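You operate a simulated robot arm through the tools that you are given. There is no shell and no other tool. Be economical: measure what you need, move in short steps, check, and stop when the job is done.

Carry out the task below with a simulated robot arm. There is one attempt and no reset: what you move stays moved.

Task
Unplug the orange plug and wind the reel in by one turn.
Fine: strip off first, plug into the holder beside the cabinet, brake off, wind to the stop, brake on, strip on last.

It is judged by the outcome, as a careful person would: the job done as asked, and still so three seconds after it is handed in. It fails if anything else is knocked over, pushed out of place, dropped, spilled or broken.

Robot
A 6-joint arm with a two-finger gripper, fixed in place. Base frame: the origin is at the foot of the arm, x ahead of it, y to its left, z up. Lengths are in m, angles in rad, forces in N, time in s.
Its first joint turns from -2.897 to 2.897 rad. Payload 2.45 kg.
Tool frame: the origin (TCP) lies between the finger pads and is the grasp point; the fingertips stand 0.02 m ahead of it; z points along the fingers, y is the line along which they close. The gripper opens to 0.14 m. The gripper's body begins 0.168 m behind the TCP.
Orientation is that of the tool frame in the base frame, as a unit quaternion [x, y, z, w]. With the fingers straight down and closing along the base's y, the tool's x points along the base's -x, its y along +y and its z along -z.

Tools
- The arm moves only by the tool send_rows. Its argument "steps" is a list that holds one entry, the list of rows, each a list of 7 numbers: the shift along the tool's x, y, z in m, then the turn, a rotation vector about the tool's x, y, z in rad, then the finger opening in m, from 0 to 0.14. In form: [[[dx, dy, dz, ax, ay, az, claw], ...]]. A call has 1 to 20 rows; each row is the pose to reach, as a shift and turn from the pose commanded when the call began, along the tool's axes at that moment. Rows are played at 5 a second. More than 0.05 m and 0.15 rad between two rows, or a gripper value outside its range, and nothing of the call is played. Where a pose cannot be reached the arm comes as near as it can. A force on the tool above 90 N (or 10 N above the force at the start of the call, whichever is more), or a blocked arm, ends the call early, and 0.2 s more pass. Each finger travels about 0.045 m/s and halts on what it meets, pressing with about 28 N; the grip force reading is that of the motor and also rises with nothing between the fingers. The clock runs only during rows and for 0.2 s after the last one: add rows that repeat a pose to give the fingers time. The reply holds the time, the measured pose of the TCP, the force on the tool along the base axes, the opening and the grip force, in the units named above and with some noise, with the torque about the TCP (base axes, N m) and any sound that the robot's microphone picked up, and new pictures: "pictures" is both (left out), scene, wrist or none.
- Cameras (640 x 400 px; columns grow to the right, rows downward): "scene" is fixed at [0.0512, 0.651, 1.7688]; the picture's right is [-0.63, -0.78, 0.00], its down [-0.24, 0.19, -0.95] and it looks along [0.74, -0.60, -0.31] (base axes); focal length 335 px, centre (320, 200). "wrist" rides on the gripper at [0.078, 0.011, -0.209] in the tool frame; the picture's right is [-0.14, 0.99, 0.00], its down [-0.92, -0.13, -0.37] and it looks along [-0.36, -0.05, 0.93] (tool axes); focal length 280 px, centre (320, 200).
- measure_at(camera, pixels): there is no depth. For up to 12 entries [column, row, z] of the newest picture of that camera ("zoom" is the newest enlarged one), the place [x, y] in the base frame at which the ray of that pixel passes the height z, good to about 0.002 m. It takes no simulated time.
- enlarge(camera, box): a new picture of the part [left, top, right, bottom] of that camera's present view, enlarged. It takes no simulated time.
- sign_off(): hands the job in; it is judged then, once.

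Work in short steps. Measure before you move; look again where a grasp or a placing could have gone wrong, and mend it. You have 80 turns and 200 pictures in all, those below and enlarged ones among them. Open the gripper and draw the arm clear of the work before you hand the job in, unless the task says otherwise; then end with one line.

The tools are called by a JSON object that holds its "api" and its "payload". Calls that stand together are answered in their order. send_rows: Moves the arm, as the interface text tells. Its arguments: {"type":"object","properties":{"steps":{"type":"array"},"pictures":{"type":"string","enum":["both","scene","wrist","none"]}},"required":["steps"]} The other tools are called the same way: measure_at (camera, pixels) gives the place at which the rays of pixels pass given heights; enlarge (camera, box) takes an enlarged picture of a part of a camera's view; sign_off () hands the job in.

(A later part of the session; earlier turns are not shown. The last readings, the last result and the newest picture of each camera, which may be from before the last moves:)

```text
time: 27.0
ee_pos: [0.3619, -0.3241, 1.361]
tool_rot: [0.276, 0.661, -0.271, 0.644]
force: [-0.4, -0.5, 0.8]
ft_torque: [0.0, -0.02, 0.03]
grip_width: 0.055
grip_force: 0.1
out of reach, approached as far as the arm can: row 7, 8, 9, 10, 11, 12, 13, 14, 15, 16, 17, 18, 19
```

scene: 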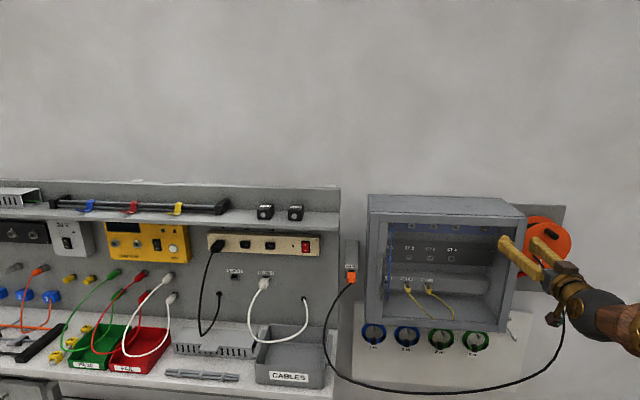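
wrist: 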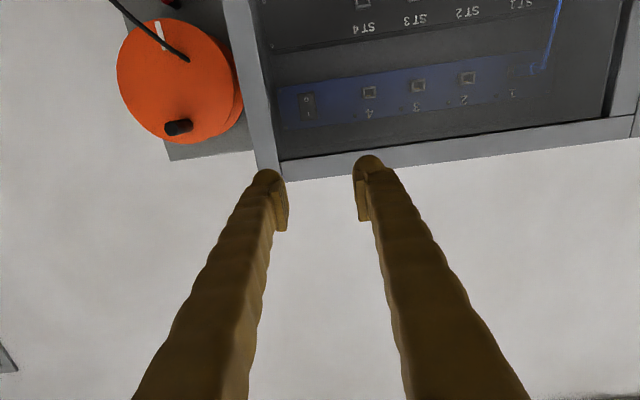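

Arm can't fold that close, stopping at s .03, d .485, z 1.36 — but gives a good view of the reel at (180,80). Enlarge.

{"api": "enlarge", "payload": {"camera": "wrist", "box": [90, 0, 290, 160]}}

{"api": "enlarge", "payload": {"camera": "scene", "box": [490, 190, 602, 300]}}

{"api": "enlarge", "payload": {"camera": "scene", "box": [310, 240, 400, 300]}}

```text
2.50 times, centred on (190, 80) of wrist
```

zoom: 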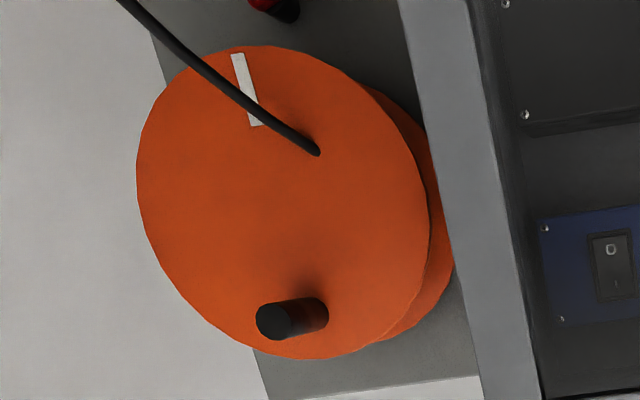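

```text
3.64 times, centred on (546, 245) of scene
```

zoom: 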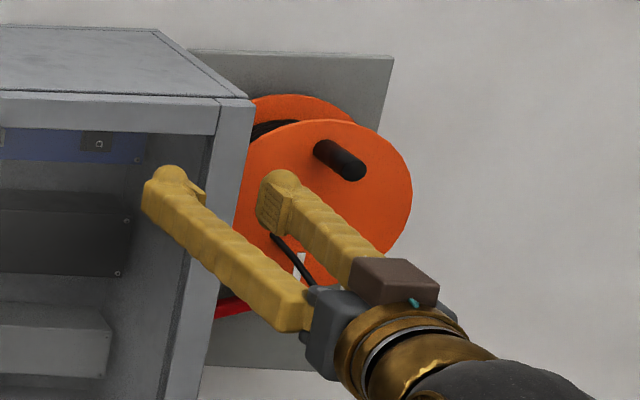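

```text
6.67 times, centred on (355, 270) of scene
```

zoom: 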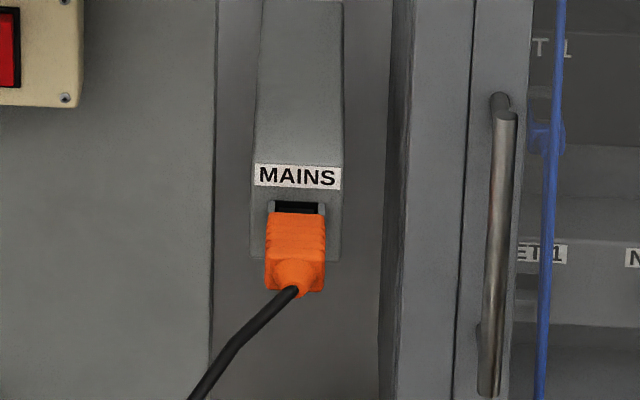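

Brake is red near the bottom, behind the disc; the knob is at the top with the white mark at the bottom. I'll move forward slightly to return within reach and learn where the commanded pose is.

{"api": "send_rows", "payload": {"steps": [[[0, 0, 0.02, 0, 0, 0, 0.055], [0, 0, 0.04, 0, 0, 0, 0.055], [0, 0, 0.06, 0, 0, 0, 0.055], [0, 0, 0.06, 0, 0, 0, 0.055]]]}}

```text
time: 28.0
ee_pos: [0.4133, -0.363, 1.3822]
tool_rot: [0.274, 0.652, -0.272, 0.653]
force: [0.7, -1.8, 0.2]
ft_torque: [-0.02, 0.02, 0.01]
grip_width: 0.0549
grip_force: 0.0
out of reach, approached as far as the arm can: row 2, 3, 4
```

scene: 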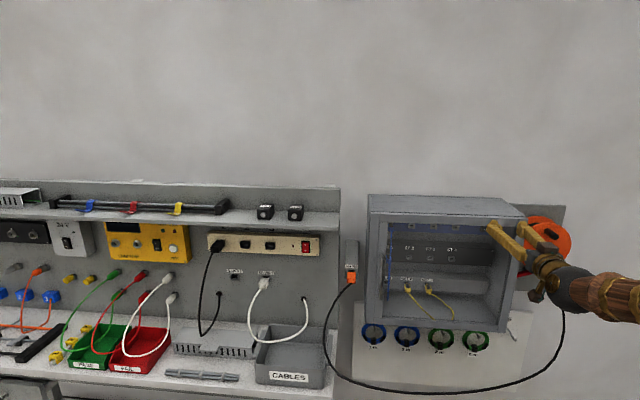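
wrist: 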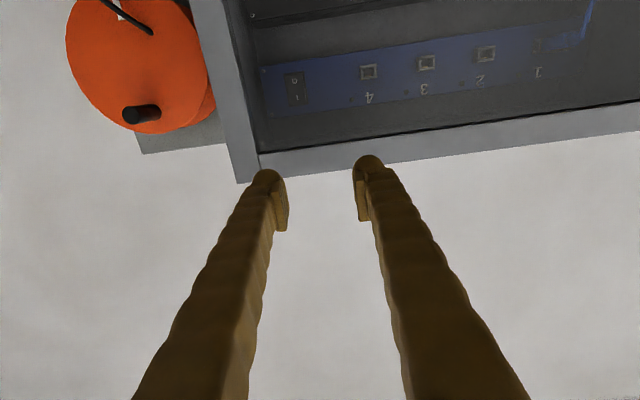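

Commanded pose follows the reached one. Reach is limited by folding, so I pitch the tool 45° downward and shift toward the reel to get a clear view of reel and brake.

{"api": "send_rows", "payload": {"steps": [[[0, -0.02, 0, 0, 0.131, 0, 0.055], [0, -0.04, -0.01, 0, 0.262, 0, 0.055], [0, -0.065, -0.02, 0, 0.393, 0, 0.055], [0, -0.09, -0.03, 0, 0.524, 0, 0.055], [0, -0.115, -0.04, 0, 0.655, 0, 0.055], [0, -0.14, -0.05, 0, 0.785, 0, 0.055]]]}}

{"api": "enlarge", "payload": {"camera": "wrist", "box": [120, 40, 440, 240]}}

```text
time: 29.0
ee_pos: [0.4191, -0.305, 1.3887]
tool_rot: [0.222, 0.82, -0.143, 0.508]
force: [-0.3, 0.4, -0.9]
ft_torque: [-0.04, 0.0, -0.08]
grip_width: 0.0551
grip_force: 0.0
out of reach, approached as far as the arm can: row 1, 2
stopped in row 4: the arm was blocked; the commanded pose is now the measured one
```

scene: 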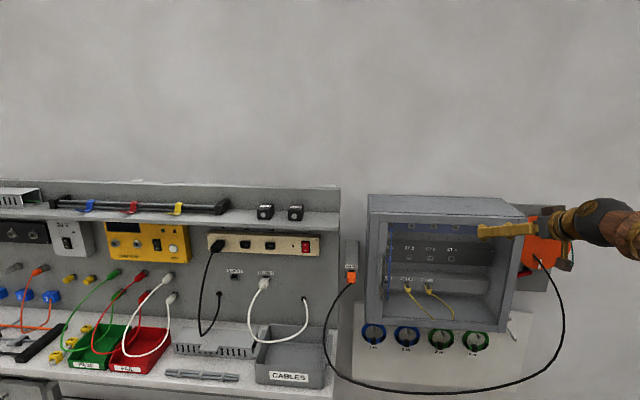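
wrist: 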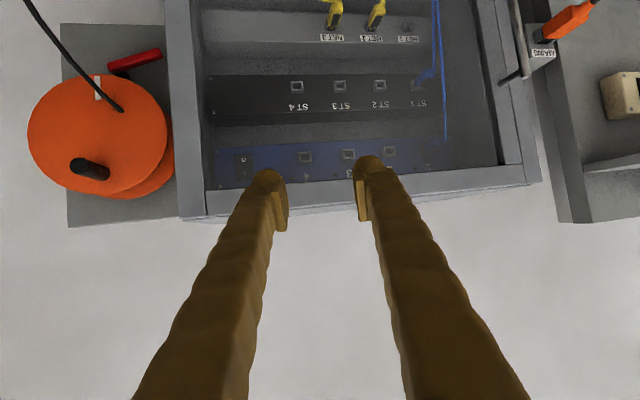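

```text
2.00 times, centred on (280, 140) of wrist
```

zoom: 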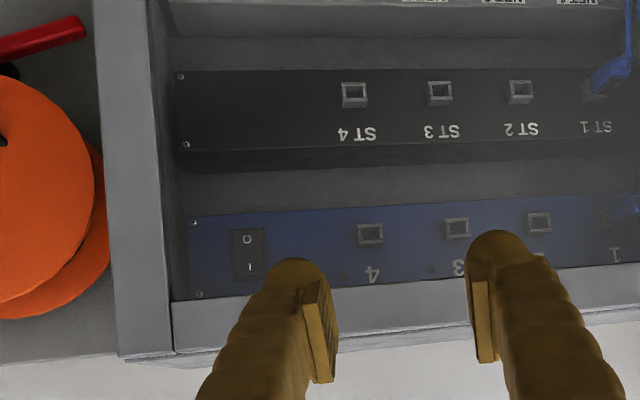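

The wrist view shows the red brake lever at (110–160, 50–70) under the disc, pivot dark near (122,72). I'll measure rays for it, the knob and disc.

{"api": "measure_at", "payload": {"camera": "wrist", "pixels": [[160, 53, 1.1], [160, 53, 1.2], [111, 67, 1.1], [111, 67, 1.2], [72, 164, 1.25], [72, 164, 1.35], [98, 132, 1.2], [98, 132, 1.3], [121, 109, 1.2], [121, 109, 1.1]]}}

{"api": "measure_at", "payload": {"camera": "scene", "pixels": [[532, 272, 1.1], [532, 272, 1.2], [537, 256, 1.1], [537, 256, 1.2], [555.4, 236.4, 1.25], [555.4, 236.4, 1.35]]}}

{"api": "enlarge", "payload": {"camera": "wrist", "box": [20, 20, 200, 230]}}

{"api": "enlarge", "payload": {"camera": "scene", "box": [500, 220, 600, 300]}}

```text
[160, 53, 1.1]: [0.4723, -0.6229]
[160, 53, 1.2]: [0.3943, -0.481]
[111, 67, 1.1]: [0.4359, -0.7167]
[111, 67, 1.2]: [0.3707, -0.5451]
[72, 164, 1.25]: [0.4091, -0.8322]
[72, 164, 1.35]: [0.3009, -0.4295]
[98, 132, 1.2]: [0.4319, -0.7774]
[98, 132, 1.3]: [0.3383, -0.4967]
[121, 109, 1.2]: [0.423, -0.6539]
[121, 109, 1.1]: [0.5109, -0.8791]
```

```text
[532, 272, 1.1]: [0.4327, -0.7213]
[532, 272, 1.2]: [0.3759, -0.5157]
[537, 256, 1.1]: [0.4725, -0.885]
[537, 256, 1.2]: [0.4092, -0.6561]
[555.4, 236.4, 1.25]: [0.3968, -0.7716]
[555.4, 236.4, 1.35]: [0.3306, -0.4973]
```

```text
1.90 times, centred on (110, 125) of wrist
```

zoom: 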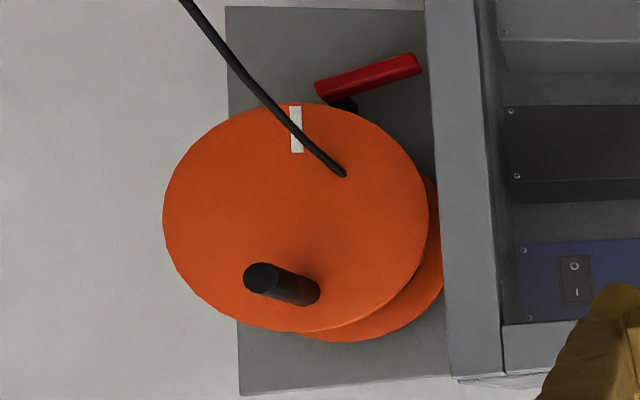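

```text
5.00 times, centred on (550, 260) of scene
```

zoom: 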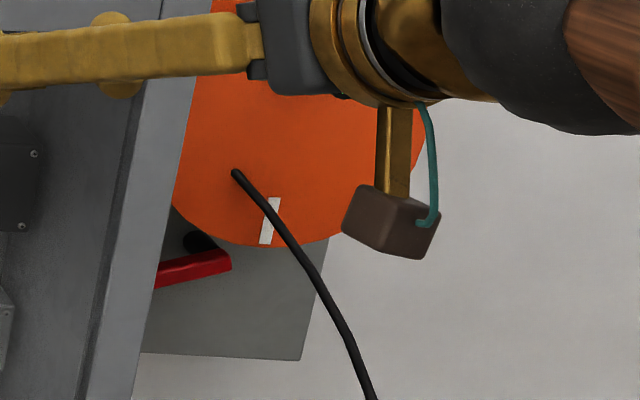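

Geometry: brake lever from (s −.20, z 1.10) to tip (s −.12, z 1.073) at d≈.816; disc centre s −.193, z 1.233, radius .085. The folding limit is worse at low z, so first I rise and restore the horizontal orientation.

{"api": "send_rows", "payload": {"steps": [[[-0.027, 0, -0.013, 0.061, -0.113, 0.016, 0.05], [-0.054, 0, -0.027, 0.122, -0.227, 0.033, 0.05], [-0.081, 0, -0.04, 0.183, -0.34, 0.05, 0.05], [-0.108, 0, -0.053, 0.2435, -0.4535, 0.066, 0.05], [-0.108, 0, -0.053, 0.2435, -0.4535, 0.066, 0.05]]], "pictures": "none"}}

```text
time: 30.2
ee_pos: [0.4179, -0.308, 1.5101]
tool_rot: [0.273, 0.653, -0.272, 0.652]
force: [-0.1, 0.2, -0.8]
ft_torque: [0.01, -0.02, -0.04]
grip_width: 0.0502
grip_force: 0.1
out of reach, approached as far as the arm can: row 2, 3
```

Now shift to s −.125, d .62 while rolling the tool 90° so the fingers close vertically.

{"api": "send_rows", "payload": {"steps": [[[0, -0.02, 0.01, 0, 0, 0.131, 0.05], [0, -0.04, 0.02, 0, 0, 0.262, 0.05], [0, -0.06, 0.03, 0, 0, 0.393, 0.05], [0, -0.08, 0.04, 0, 0, 0.524, 0.05], [0, -0.1, 0.05, 0, 0, 0.655, 0.05], [0, -0.12, 0.06, 0, 0, 0.785, 0.05], [0, -0.14, 0.07, 0, 0, 0.916, 0.05], [0, -0.16, 0.08, 0, 0, 1.047, 0.05], [0, -0.18, 0.09, 0, 0, 1.178, 0.05], [0, -0.2, 0.1, 0, 0, 1.309, 0.05], [0, -0.2025, 0.107, 0, 0, 1.44, 0.05], [0, -0.2025, 0.107, 0, 0, 1.571, 0.05]]]}}

```text
time: 31.8
ee_pos: [0.4417, -0.3125, 1.5048]
tool_rot: [0.35, 0.641, -0.006, 0.683]
force: [0.0, 0.6, 0.6]
ft_torque: [0.03, 0.02, -0.04]
grip_width: 0.05
grip_force: 0.1
out of reach, approached as far as the arm can: row 3, 4, 5, 6
stopped in row 8: the arm was blocked; the commanded pose is now the measured one
```

scene: 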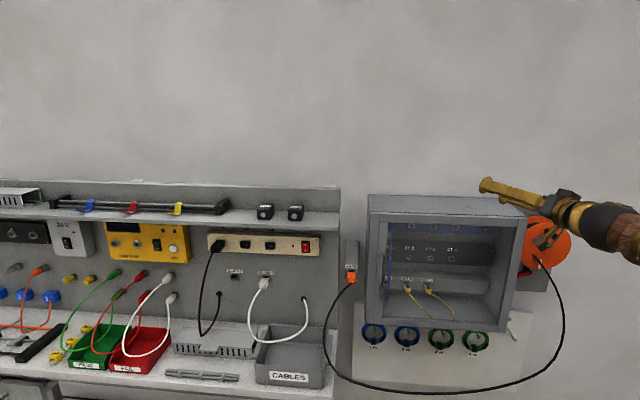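
wrist: 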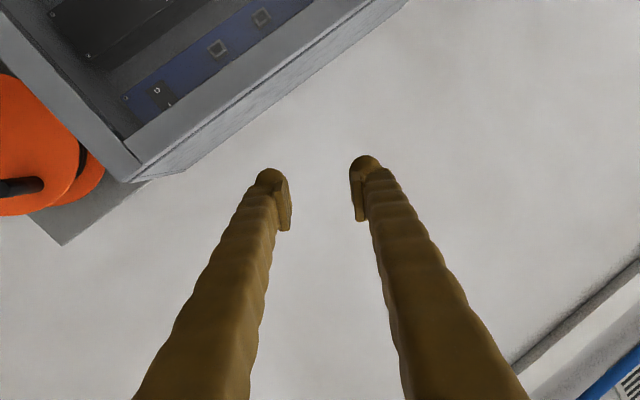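

The wrist gets too near the base axis there. I'll instead work from the right side with the tool along base +x, rolled so fingers close vertically and the camera is on the free −y side; moving away to about (.15, −.66, 1.40).

{"api": "send_rows", "payload": {"steps": [[[-0.0079, -0.0296, -0.005, -0.0322, -0.0254, -0.135, 0.05], [-0.0157, -0.0592, -0.0101, -0.0644, -0.0508, -0.27, 0.05], [-0.0236, -0.0888, -0.0152, -0.0966, -0.0762, -0.405, 0.05], [-0.0315, -0.1183, -0.0202, -0.1288, -0.1016, -0.54, 0.05], [-0.0393, -0.1479, -0.0253, -0.161, -0.127, -0.675, 0.05], [-0.0472, -0.1775, -0.0303, -0.1932, -0.1524, -0.81, 0.05], [-0.0551, -0.2071, -0.0354, -0.2254, -0.1778, -0.945, 0.05], [-0.0629, -0.2367, -0.0404, -0.2576, -0.2032, -1.08, 0.05], [-0.0708, -0.2663, -0.0455, -0.2898, -0.2286, -1.215, 0.05], [-0.0787, -0.2959, -0.0505, -0.322, -0.254, -1.35, 0.05], [-0.0865, -0.3255, -0.0556, -0.3542, -0.2794, -1.485, 0.05], [-0.0944, -0.355, -0.0606, -0.3864, -0.3048, -1.62, 0.05], [-0.1023, -0.3846, -0.0657, -0.4186, -0.3302, -1.755, 0.05], [-0.1101, -0.4142, -0.0707, -0.4508, -0.3556, -1.89, 0.05], [-0.118, -0.4438, -0.0758, -0.483, -0.381, -2.025, 0.05], [-0.118, -0.4438, -0.0758, -0.483, -0.381, -2.025, 0.05]]]}}

```text
time: 32.4
ee_pos: [0.4751, -0.2266, 1.5299]
tool_rot: [0.165, 0.673, 0.01, 0.721]
force: [-0.5, 0.1, 1.0]
ft_torque: [0.0, -0.02, -0.02]
grip_width: 0.05
grip_force: 0.1
stopped in row 2: the arm was blocked; the commanded pose is now the measured one
```

scene: 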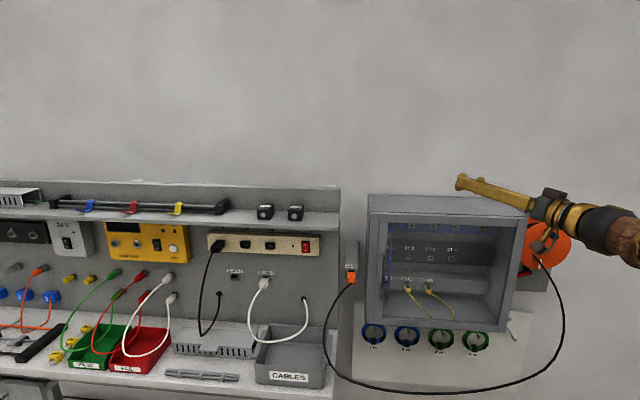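
wrist: 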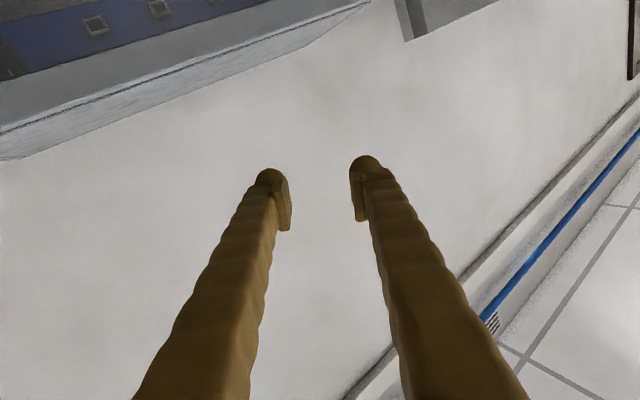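

Blocked near the base axis again. I'll return to the downward-pointing orientation (like the start), which moves the wrist outward.

{"api": "send_rows", "payload": {"steps": [[[-0.006, 0.0025, 0.0043, 0.0019, 0.135, -0.031, 0.05], [-0.012, 0.005, 0.0087, 0.0038, 0.27, -0.062, 0.05], [-0.018, 0.0075, 0.013, 0.0057, 0.406, -0.093, 0.05], [-0.024, 0.01, 0.0173, 0.0075, 0.541, -0.124, 0.05], [-0.03, 0.0125, 0.0217, 0.0094, 0.676, -0.155, 0.05], [-0.036, 0.015, 0.026, 0.0113, 0.8115, -0.1855, 0.05], [-0.042, 0.0175, 0.0303, 0.0132, 0.947, -0.216, 0.05], [-0.048, 0.02, 0.0347, 0.015, 1.082, -0.247, 0.05], [-0.054, 0.0225, 0.039, 0.017, 1.217, -0.278, 0.05], [-0.06, 0.025, 0.0433, 0.0188, 1.3525, -0.309, 0.05], [-0.066, 0.0275, 0.0477, 0.0207, 1.488, -0.34, 0.05], [-0.072, 0.03, 0.052, 0.0226, 1.623, -0.371, 0.05]]], "pictures": "none"}}

```text
time: 33.6
ee_pos: [0.4186, -0.1579, 1.633]
tool_rot: [0.081, 0.86, -0.035, 0.503]
force: [-0.5, 0.1, 0.5]
ft_torque: [-0.01, -0.01, -0.05]
grip_width: 0.0501
grip_force: 0.0
stopped in row 6: the arm was blocked; the commanded pose is now the measured one
```

Continue the same way from here, moving outward too.

{"api": "send_rows", "payload": {"steps": [[[-0.0059, -0.0081, 0.01, -0.0092, 0.1318, -0.0212, 0.05], [-0.0117, -0.0162, 0.02, -0.0184, 0.2636, -0.0425, 0.05], [-0.0176, -0.0243, 0.03, -0.0275, 0.3954, -0.0637, 0.05], [-0.0235, -0.0325, 0.04, -0.0367, 0.5272, -0.0849, 0.05], [-0.0293, -0.0406, 0.05, -0.0459, 0.659, -0.1061, 0.05], [-0.0352, -0.0487, 0.06, -0.0551, 0.7908, -0.1274, 0.05], [-0.041, -0.0568, 0.07, -0.0642, 0.9226, -0.1486, 0.05], [-0.0469, -0.0649, 0.0801, -0.0734, 1.0544, -0.1698, 0.05], [-0.0469, -0.0649, 0.0801, -0.0734, 1.0544, -0.1698, 0.05]]], "pictures": "scene"}}

```text
time: 35.6
ee_pos: [0.4923, -0.2425, 1.6259]
tool_rot: [0.0, 0.992, 0.094, 0.086]
force: [-0.4, -0.1, 0.2]
ft_torque: [-0.02, 0.03, 0.03]
grip_width: 0.0502
grip_force: 0.1
out of reach, approached as far as the arm can: row 4, 5, 6, 7, 8, 9
```

scene: 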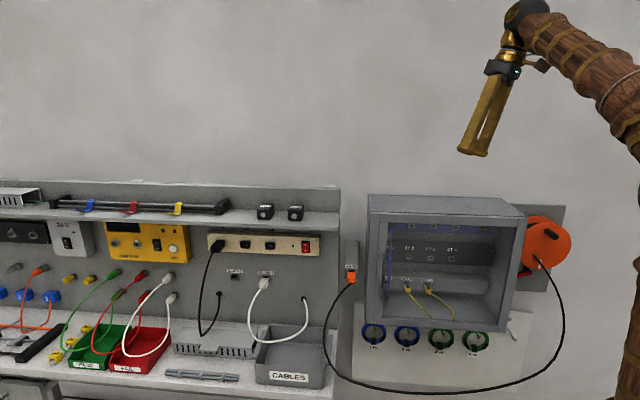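

Near-vertical again. Now swing to the right side at about (.12, −.60, 1.48) with tool down.

{"api": "send_rows", "payload": {"steps": [[[0.0276, -0.0266, 0.0008, 0.0135, 0.0123, 0, 0.05], [0.0551, -0.0532, 0.0016, 0.027, 0.0246, 0, 0.05], [0.0827, -0.0799, 0.0024, 0.0404, 0.037, 0, 0.05], [0.1103, -0.1065, 0.0032, 0.0539, 0.0493, 0, 0.05], [0.1379, -0.1331, 0.004, 0.0674, 0.0616, 0, 0.05], [0.1654, -0.1597, 0.0048, 0.0809, 0.0739, 0, 0.05], [0.193, -0.1864, 0.0055, 0.0944, 0.0863, 0, 0.05], [0.2206, -0.213, 0.0063, 0.1078, 0.0986, 0, 0.05], [0.2481, -0.2396, 0.0071, 0.1213, 0.1109, 0, 0.05], [0.2757, -0.2662, 0.0079, 0.1348, 0.1232, 0, 0.05], [0.3033, -0.2928, 0.0087, 0.1483, 0.1355, 0, 0.05], [0.3309, -0.3195, 0.0095, 0.1617, 0.1479, 0, 0.05], [0.3584, -0.3461, 0.0103, 0.1752, 0.1602, 0, 0.05], [0.386, -0.3727, 0.0111, 0.1887, 0.1725, 0, 0.05], [0.386, -0.3727, 0.0111, 0.1887, 0.1725, 0, 0.05]]], "pictures": "wrist"}}

```text
time: 38.8
ee_pos: [0.118, -0.6013, 1.4933]
tool_rot: [0.0, 0.991, 0.012, 0.137]
force: [-0.2, -0.6, 0.0]
ft_torque: [-0.01, -0.01, 0.0]
grip_width: 0.0502
grip_force: 0.0
out of reach, approached as far as the arm can: row 2, 3, 4, 5, 6, 7, 8, 9, 10, 11, 12, 13, 14, 15
```

wrist: 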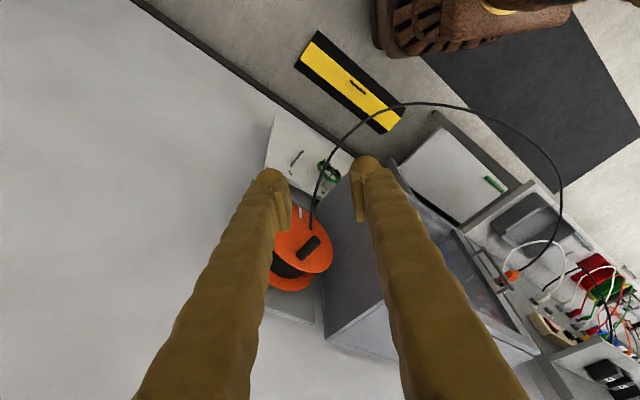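

Reel visible at (300,250), cable loop well forward. Now rotate to horizontal along +x with vertical finger closing, descending to z 1.25.

{"api": "send_rows", "payload": {"steps": [[[0.0036, -0.0043, 0.0157, 0.0679, -0.0663, -0.0896, 0.05], [0.0072, -0.0087, 0.0315, 0.1359, -0.1325, -0.1792, 0.05], [0.0108, -0.013, 0.0472, 0.2038, -0.1988, -0.2688, 0.05], [0.0145, -0.0173, 0.0629, 0.2717, -0.2651, -0.3584, 0.05], [0.0181, -0.0217, 0.0787, 0.3397, -0.3313, -0.448, 0.05], [0.0217, -0.026, 0.0944, 0.4076, -0.3976, -0.5376, 0.05], [0.0253, -0.0303, 0.1101, 0.4755, -0.4639, -0.6272, 0.05], [0.0289, -0.0347, 0.1259, 0.5435, -0.5301, -0.7168, 0.05], [0.0325, -0.039, 0.1416, 0.6114, -0.5964, -0.8064, 0.05], [0.0361, -0.0433, 0.1573, 0.6793, -0.6627, -0.896, 0.05], [0.0397, -0.0477, 0.1731, 0.7473, -0.7289, -0.9856, 0.05], [0.0434, -0.052, 0.1888, 0.8152, -0.7952, -1.0752, 0.05], [0.047, -0.0563, 0.2045, 0.8831, -0.8615, -1.1648, 0.05], [0.0506, -0.0607, 0.2203, 0.9511, -0.9277, -1.2544, 0.05], [0.0542, -0.065, 0.236, 1.019, -0.994, -1.344, 0.05], [0.0542, -0.065, 0.236, 1.019, -0.994, -1.344, 0.05]]]}}

```text
time: 42.2
ee_pos: [0.1318, -0.6613, 1.2475]
tool_rot: [0.501, -0.499, 0.5, -0.5]
force: [-0.8, -0.1, 0.4]
ft_torque: [-0.03, 0.01, -0.05]
grip_width: 0.0499
grip_force: 0.0
```

scene: 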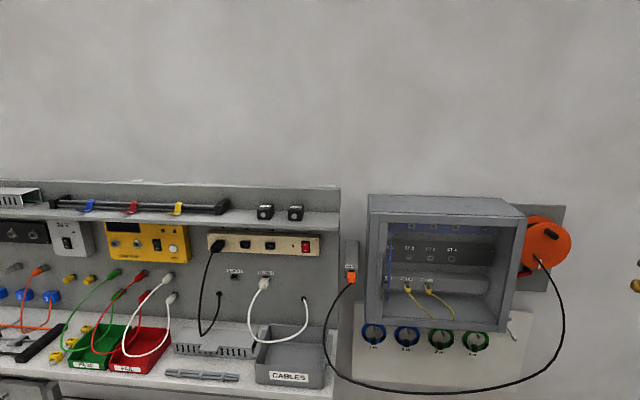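
wrist: 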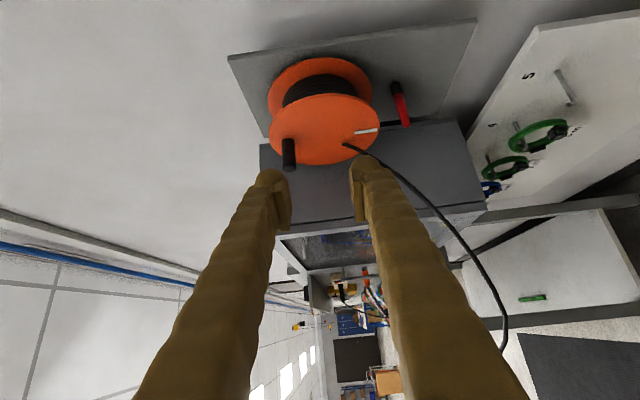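

Reached, with an excellent view of reel and brake. Enlarge.

{"api": "enlarge", "payload": {"camera": "wrist", "box": [220, 30, 460, 180]}}

{"api": "enlarge", "payload": {"camera": "wrist", "box": [320, 60, 460, 150]}}

{"api": "enlarge", "payload": {"camera": "scene", "box": [490, 190, 602, 300]}}

```text
2.67 times, centred on (340, 105) of wrist
```

zoom: 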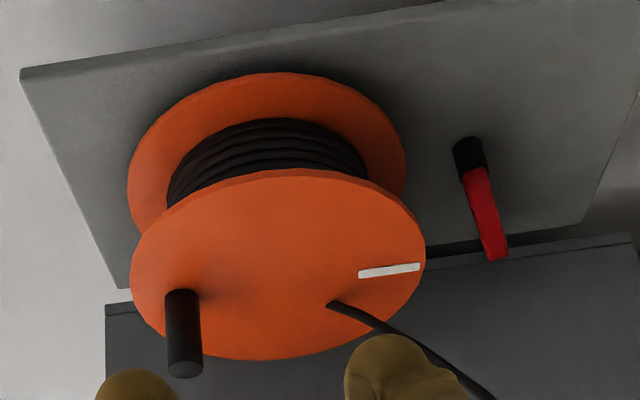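

```text
4.44 times, centred on (390, 105) of wrist
```

zoom: 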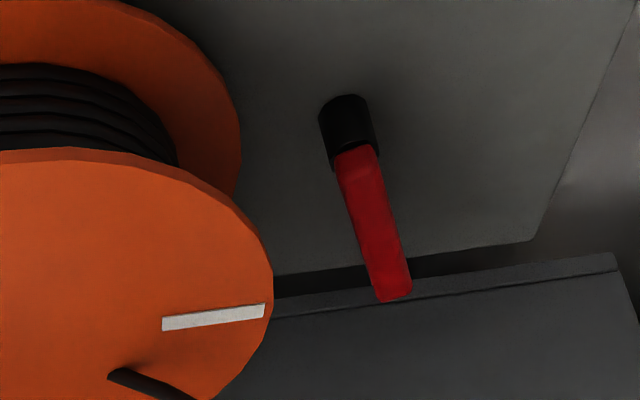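

```text
3.64 times, centred on (546, 245) of scene
```

zoom: 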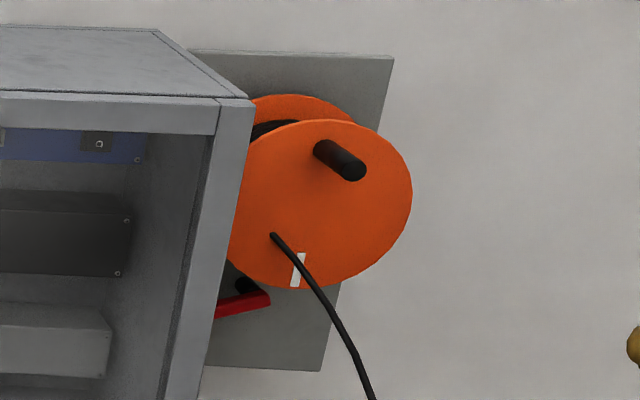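

Brake lever: pivot post at about (.44,−.71,1.105), tip (.506,−.648,1.072). I lower to lever height and move in with fingers straddling it vertically, stopping short for a check.

{"api": "send_rows", "payload": {"steps": [[[0, 0.04, 0, 0, 0, 0, 0.055], [0, 0.08, 0, 0, 0, 0, 0.055], [0, 0.12, 0, 0, 0, 0, 0.055], [0, 0.16, 0, 0, 0, 0, 0.055], [0, 0.17, 0.04, 0, 0, 0, 0.055], [0, 0.17, 0.08, 0, 0, 0, 0.055], [0, 0.17, 0.12, 0, 0, 0, 0.055], [0, 0.17, 0.16, 0, 0, 0, 0.055], [0, 0.17, 0.2, 0, 0, 0, 0.055], [0, 0.17, 0.24, 0, 0, 0, 0.055], [0, 0.17, 0.26, 0, 0, 0, 0.055]]]}}

{"api": "enlarge", "payload": {"camera": "wrist", "box": [220, 60, 420, 190]}}

```text
time: 44.6
ee_pos: [0.3911, -0.6616, 1.0801]
tool_rot: [0.501, -0.5, 0.499, -0.5]
force: [0.4, 0.3, 0.4]
ft_torque: [-0.01, -0.02, 0.02]
grip_width: 0.0552
grip_force: 0.1
```

scene: 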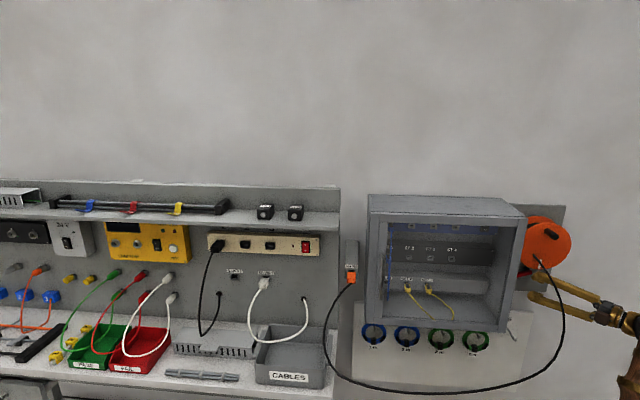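
wrist: 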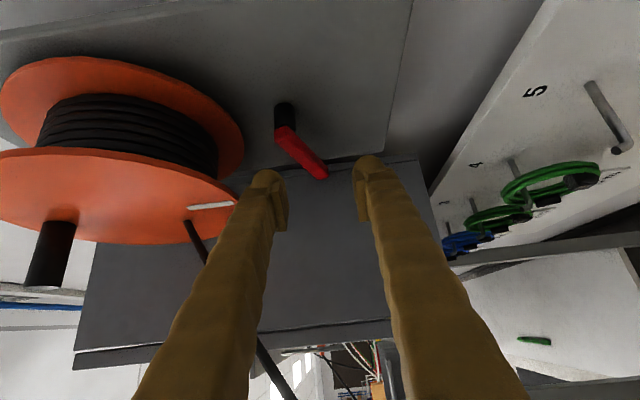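

```text
3.08 times, centred on (320, 125) of wrist
```

zoom: 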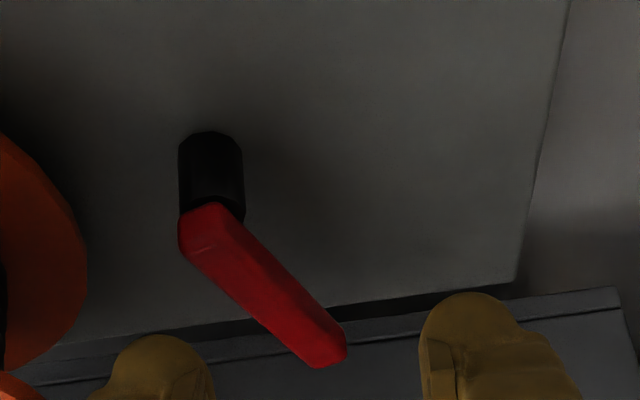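

Lever lies between the fingers. Open a bit more and advance to the lever.

{"api": "send_rows", "payload": {"steps": [[[0, 0, 0, 0, 0, 0, 0.065], [0, 0, 0.03, 0, 0, 0, 0.065], [0, 0, 0.06, 0, 0, 0, 0.065], [0, 0, 0.075, 0, 0, 0, 0.065], [0, 0, 0.085, 0, 0, 0, 0.065]]], "pictures": "wrist"}}

{"api": "enlarge", "payload": {"camera": "wrist", "box": [220, 90, 420, 220]}}

```text
time: 45.8
ee_pos: [0.4764, -0.6608, 1.0814]
tool_rot: [0.501, -0.499, 0.499, -0.5]
force: [0.6, 0.3, 0.4]
ft_torque: [-0.01, 0.03, 0.03]
grip_width: 0.0649
grip_force: 0.0
```

wrist: 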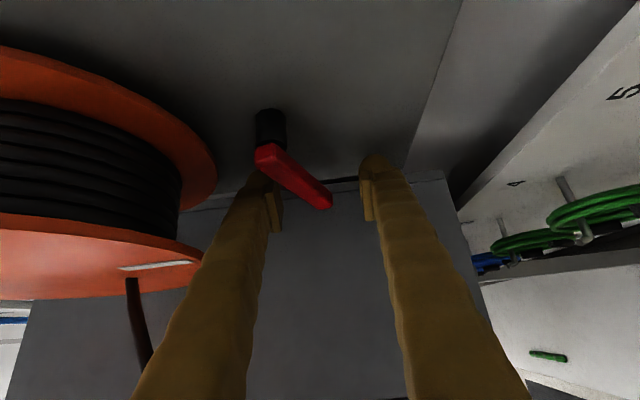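

```text
3.08 times, centred on (320, 155) of wrist
```

zoom: 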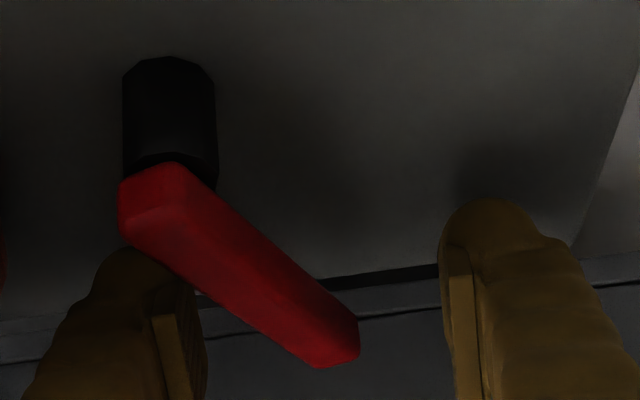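

Advance 1 cm more, then push down with the upper finger to test the lever's travel direction.

{"api": "send_rows", "payload": {"steps": [[[0, 0, 0.01, 0, 0, 0, 0.065], [0, 0.01, 0.01, 0, 0, 0, 0.065], [0, 0.018, 0.01, 0, 0, 0, 0.065], [0, 0.024, 0.01, 0, 0, 0, 0.065], [0, 0.03, 0.01, 0, 0, 0, 0.065]]], "pictures": "wrist"}}

{"api": "enlarge", "payload": {"camera": "wrist", "box": [220, 90, 420, 220]}}

```text
time: 47.0
ee_pos: [0.4859, -0.6611, 1.0503]
tool_rot: [-0.501, 0.5, -0.499, 0.501]
force: [0.0, -0.5, 0.1]
ft_torque: [0.02, 0.0, 0.02]
grip_width: 0.0649
grip_force: 0.0
```

wrist: 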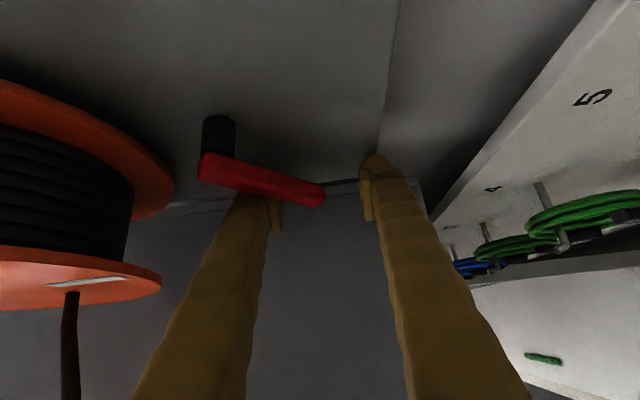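

```text
3.08 times, centred on (320, 155) of wrist
```

zoom: 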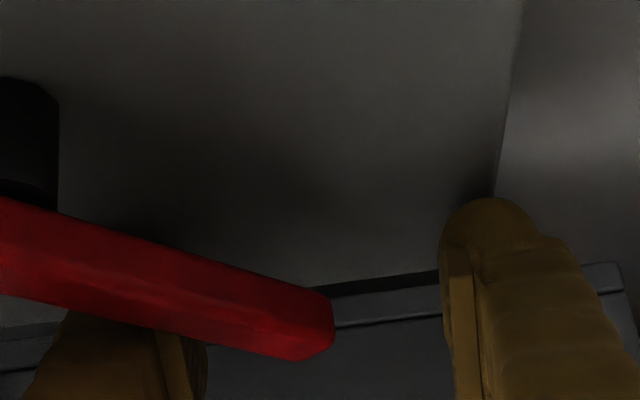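

Lever turns downward with nearly no force. Continue down and follow the arc.

{"api": "send_rows", "payload": {"steps": [[[0.002, 0.01, -0.002, 0, 0, 0, 0.065], [0.005, 0.02, -0.005, 0, 0, 0, 0.065], [0.009, 0.03, -0.009, 0, 0, 0, 0.065], [0.014, 0.04, -0.014, 0, 0, 0, 0.065]]], "pictures": "both"}}

{"api": "enlarge", "payload": {"camera": "scene", "box": [490, 190, 602, 300]}}

```text
time: 48.0
ee_pos: [0.4728, -0.6745, 1.0092]
tool_rot: [0.501, -0.5, 0.499, -0.5]
force: [0.6, -0.3, -0.9]
ft_torque: [0.03, 0.03, 0.01]
grip_width: 0.0649
grip_force: 0.0
```

scene: 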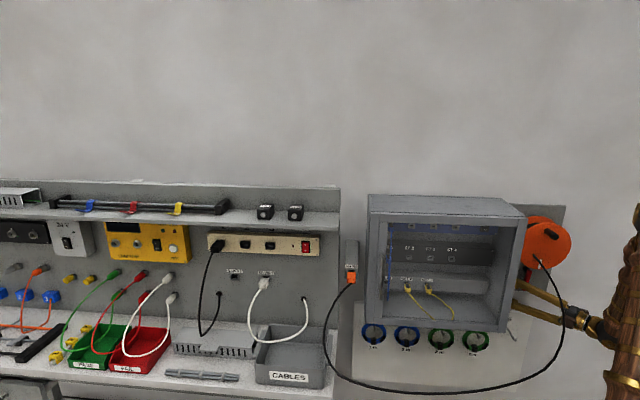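
wrist: 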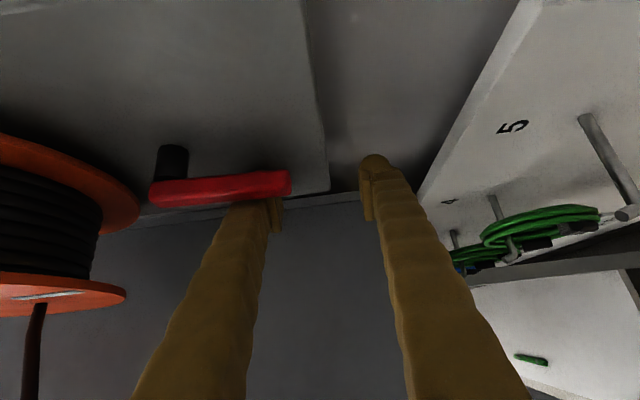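

```text
3.64 times, centred on (546, 245) of scene
```

zoom: 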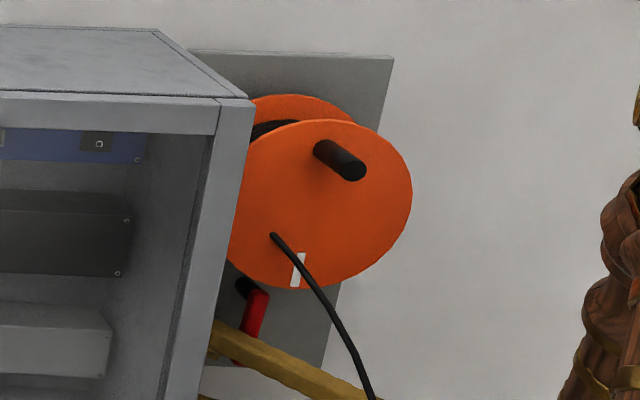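

The lever is now almost vertical. I keep pushing toward −s gently to find its end of travel.

{"api": "send_rows", "payload": {"steps": [[[0.007, 0.0, -0.007, 0, 0, 0, 0.065], [0.014, 0.0, -0.014, 0, 0, 0, 0.065], [0.021, 0.0, -0.021, 0, 0, 0, 0.065], [0.028, 0.0, -0.028, 0, 0, 0, 0.065]]], "pictures": "wrist"}}

{"api": "enlarge", "payload": {"camera": "scene", "box": [490, 190, 602, 300]}}

```text
time: 48.7
ee_pos: [0.4636, -0.6791, 1.0073]
tool_rot: [0.506, -0.496, 0.495, -0.503]
force: [1.4, 36.2, -0.4]
ft_torque: [-2.0, 0.1, -1.0]
grip_width: 0.0642
grip_force: 0.1
stopped in row 3: the force on the tool passed its limit at 106 N (the readings are from after the stop); the commanded pose is now the measured one
```

wrist: 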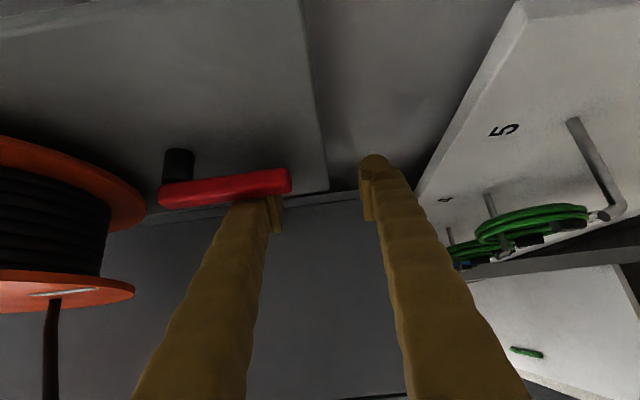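

```text
3.64 times, centred on (546, 245) of scene
```

zoom: 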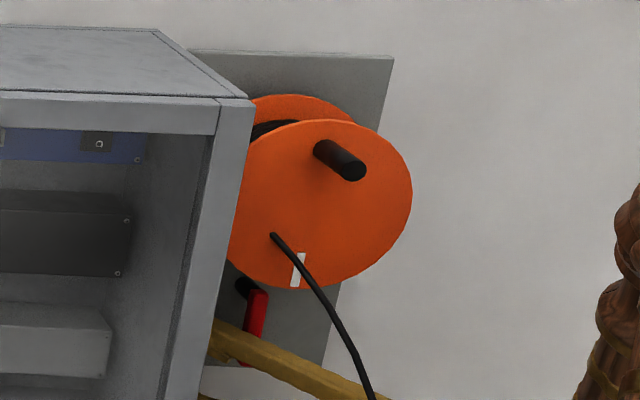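

The lever hit its stop pointing straight down: brake off. Back away from it (+s, then −d, then −x).

{"api": "send_rows", "payload": {"steps": [[[-0.005, 0, 0.005, 0, 0, 0, 0.065], [-0.018, 0, -0.008, 0, 0, 0, 0.065], [-0.032, 0, -0.022, 0, 0, 0, 0.065], [-0.032, 0, -0.06, 0, 0, 0, 0.065], [-0.025, 0, -0.1, 0, 0, 0, 0.065], [-0.015, 0, -0.14, 0, 0, 0, 0.065], [0, 0, -0.18, 0, 0, 0, 0.065], [0, 0, -0.22, 0, 0, 0, 0.065], [0, 0, -0.26, 0, 0, 0, 0.065], [0, -0.03, -0.29, 0, 0, 0, 0.065], [0, -0.07, -0.3, 0, 0, 0, 0.065], [0, -0.11, -0.3, 0, 0, 0, 0.065], [0, -0.15, -0.3, 0, 0, 0, 0.065], [0, -0.19, -0.3, 0, 0, 0, 0.065], [0, -0.23, -0.3, 0, 0, 0, 0.065]]]}}

{"api": "enlarge", "payload": {"camera": "scene", "box": [490, 190, 602, 300]}}

{"api": "enlarge", "payload": {"camera": "wrist", "box": [220, 30, 460, 180]}}

```text
time: 51.9
ee_pos: [0.1617, -0.6852, 1.2394]
tool_rot: [0.504, -0.497, 0.496, -0.503]
force: [0.5, -0.3, 0.2]
ft_torque: [-0.01, -0.01, 0.0]
grip_width: 0.0654
grip_force: 0.1
```

scene: 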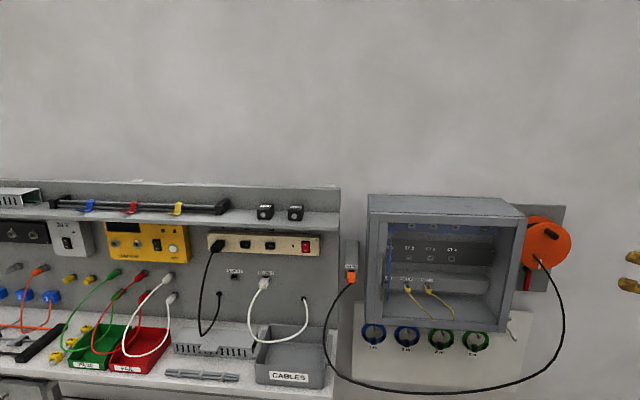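
wrist: 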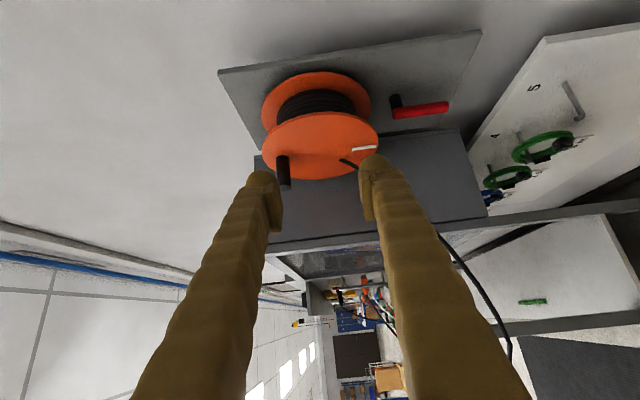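

```text
3.64 times, centred on (546, 245) of scene
```

zoom: 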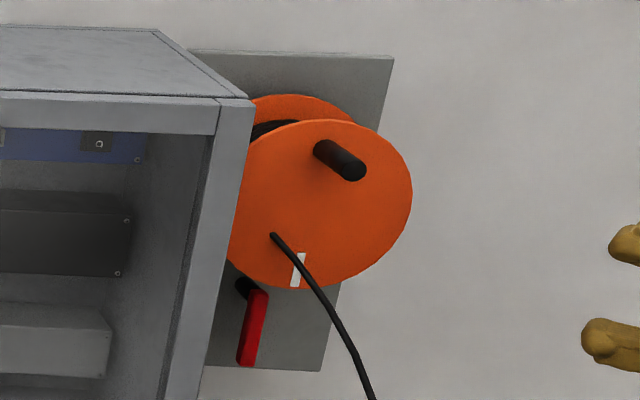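

```text
2.67 times, centred on (340, 105) of wrist
```

zoom: 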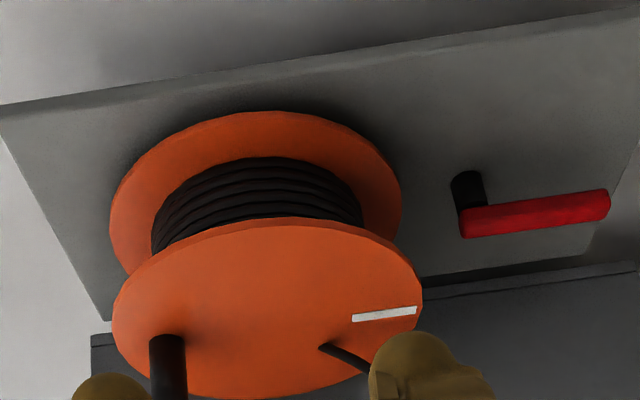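

Brake lever is vertical (off). Knob re-measured at s −.195, z 1.30, end d .70. I line up and advance with fingers above and below the knob.

{"api": "send_rows", "payload": {"steps": [[[-0.016, -0.02, 0.0, 0, 0, 0, 0.065], [-0.032, -0.04, 0.02, 0, 0, 0, 0.065], [-0.046, -0.061, 0.05, 0, 0, 0, 0.065], [-0.046, -0.061, 0.09, 0, 0, 0, 0.065], [-0.046, -0.061, 0.13, 0, 0, 0, 0.065], [-0.046, -0.061, 0.16, 0, 0, 0, 0.065], [-0.046, -0.061, 0.18, 0, 0, 0, 0.065]]]}}

{"api": "enlarge", "payload": {"camera": "wrist", "box": [220, 90, 420, 220]}}

{"api": "enlarge", "payload": {"camera": "scene", "box": [510, 190, 622, 280]}}

```text
time: 53.5
ee_pos: [0.3433, -0.6361, 1.3009]
tool_rot: [0.504, -0.497, 0.496, -0.502]
force: [-0.4, 0.3, -0.6]
ft_torque: [0.0, 0.01, 0.01]
grip_width: 0.0648
grip_force: 0.0
```

scene: 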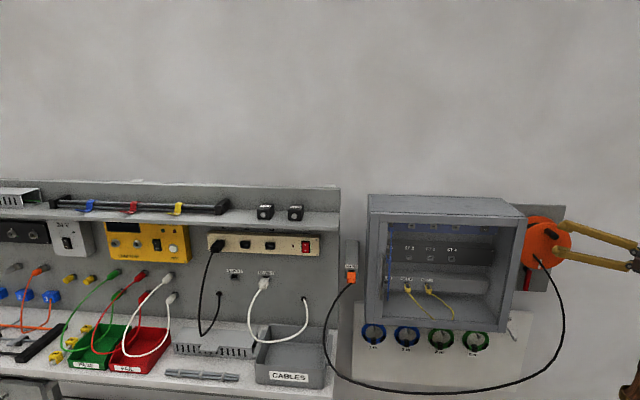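
wrist: 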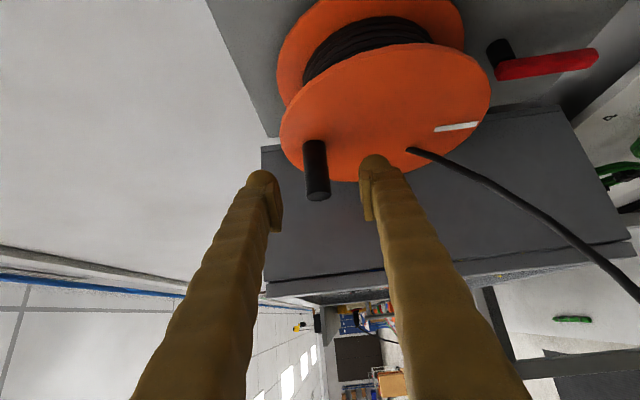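

```text
3.08 times, centred on (320, 155) of wrist
```

zoom: 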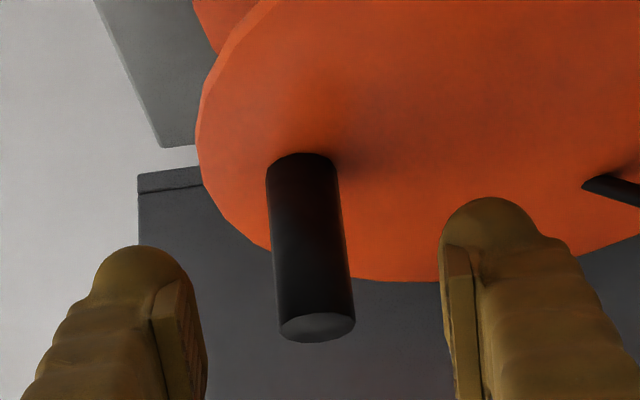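

```text
4.44 times, centred on (566, 235) of scene
```

zoom: 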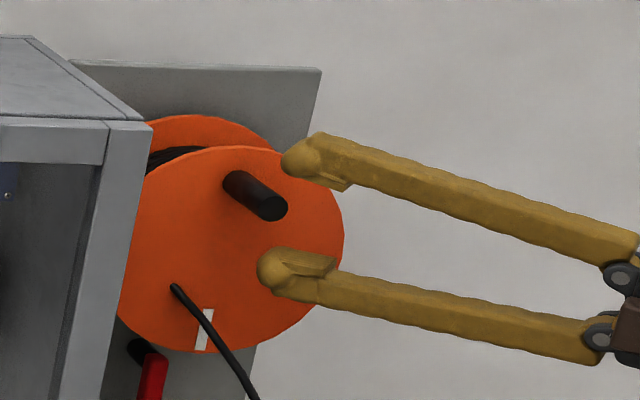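

Knob is centred between the fingers. Advance 2.6 cm and close.

{"api": "send_rows", "payload": {"steps": [[[0, -0.001, 0.015, 0, 0, 0, 0.065], [0, -0.001, 0.026, 0, 0, 0, 0.065], [0, -0.001, 0.026, 0, 0, 0, 0.045], [0, -0.001, 0.026, 0, 0, 0, 0.025], [0, -0.001, 0.026, 0, 0, 0, 0.01], [0, -0.001, 0.026, 0, 0, 0, 0.01], [0, -0.001, 0.026, 0, 0, 0, 0.01]]], "pictures": "wrist"}}

{"api": "enlarge", "payload": {"camera": "scene", "box": [510, 190, 622, 280]}}

```text
time: 55.1
ee_pos: [0.3698, -0.6374, 1.302]
tool_rot: [-0.504, 0.496, -0.496, 0.504]
force: [10.7, -10.5, 36.0]
ft_torque: [-0.4, -0.3, 0.04]
grip_width: 0.0209
grip_force: 44.6
```

wrist: 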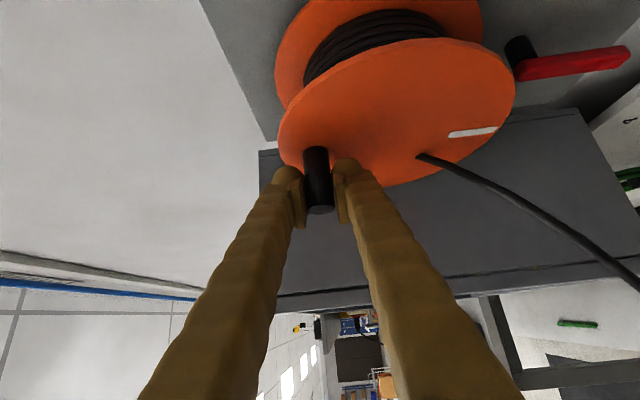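

```text
4.44 times, centred on (566, 235) of scene
```

zoom: 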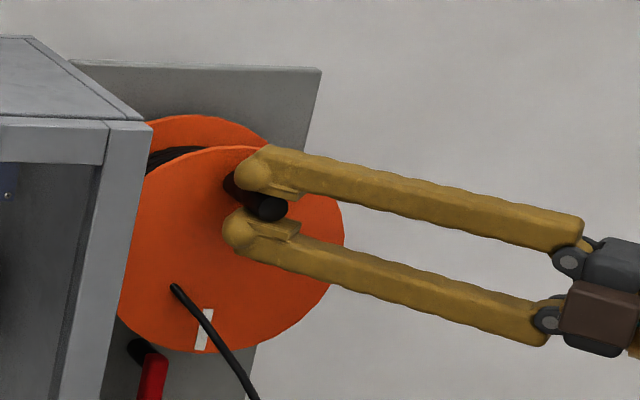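

Gripped, but a 36 N vertical load shows the hand is a little off in height. Nudge up slightly to balance.

{"api": "send_rows", "payload": {"steps": [[[0, -0.002, 0, 0, 0, 0, 0.01], [0, -0.004, 0, 0, 0, 0, 0.01]]], "pictures": "none"}}

```text
time: 55.7
ee_pos: [0.369, -0.6361, 1.3015]
tool_rot: [0.504, -0.498, 0.494, -0.503]
force: [-2.1, 2.3, -14.7]
ft_torque: [0.14, 0.15, -0.05]
grip_width: 0.0207
grip_force: 45.2
```

Now balanced enough. Test turning: clockwise (knob from top toward −s, right in the scene) by 30° and watch forces and cable.

{"api": "send_rows", "payload": {"steps": [[[0.004, 0.0013, -0.004, 0, 0, 0, 0.01], [0.008, 0.002, -0.008, 0, 0, 0, 0.01], [0.0119, 0.0032, -0.0119, 0, 0, 0, 0.01], [0.0157, 0.0049, -0.0157, 0, 0, 0, 0.01], [0.0194, 0.0071, -0.0194, 0, 0, 0, 0.01], [0.023, 0.0097, -0.023, 0, 0, 0, 0.01]]]}}

{"api": "enlarge", "payload": {"camera": "scene", "box": [510, 190, 622, 280]}}

```text
time: 57.1
ee_pos: [0.3485, -0.659, 1.2927]
tool_rot: [0.505, -0.497, 0.493, -0.504]
force: [34.0, 42.4, -67.4]
ft_torque: [1.32, 0.17, 0.46]
grip_width: 0.0203
grip_force: 45.3
```

scene: 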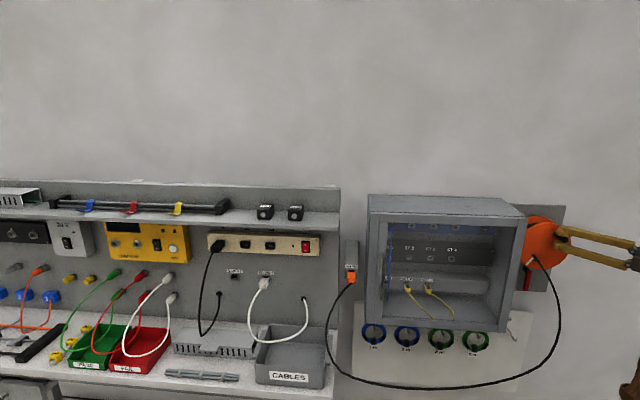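
wrist: 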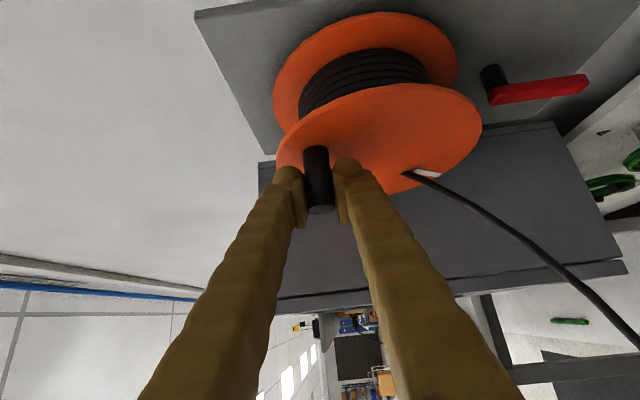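

```text
4.44 times, centred on (566, 235) of scene
```

zoom: 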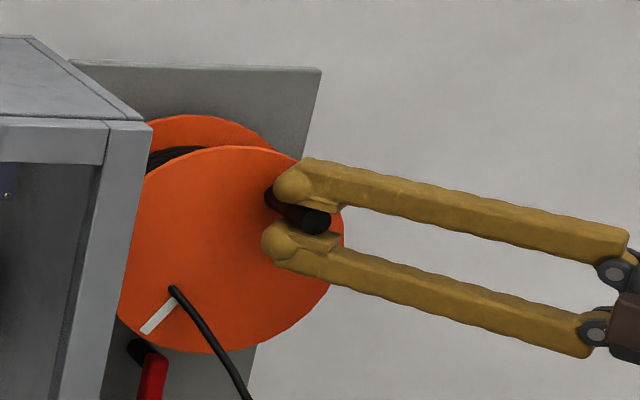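

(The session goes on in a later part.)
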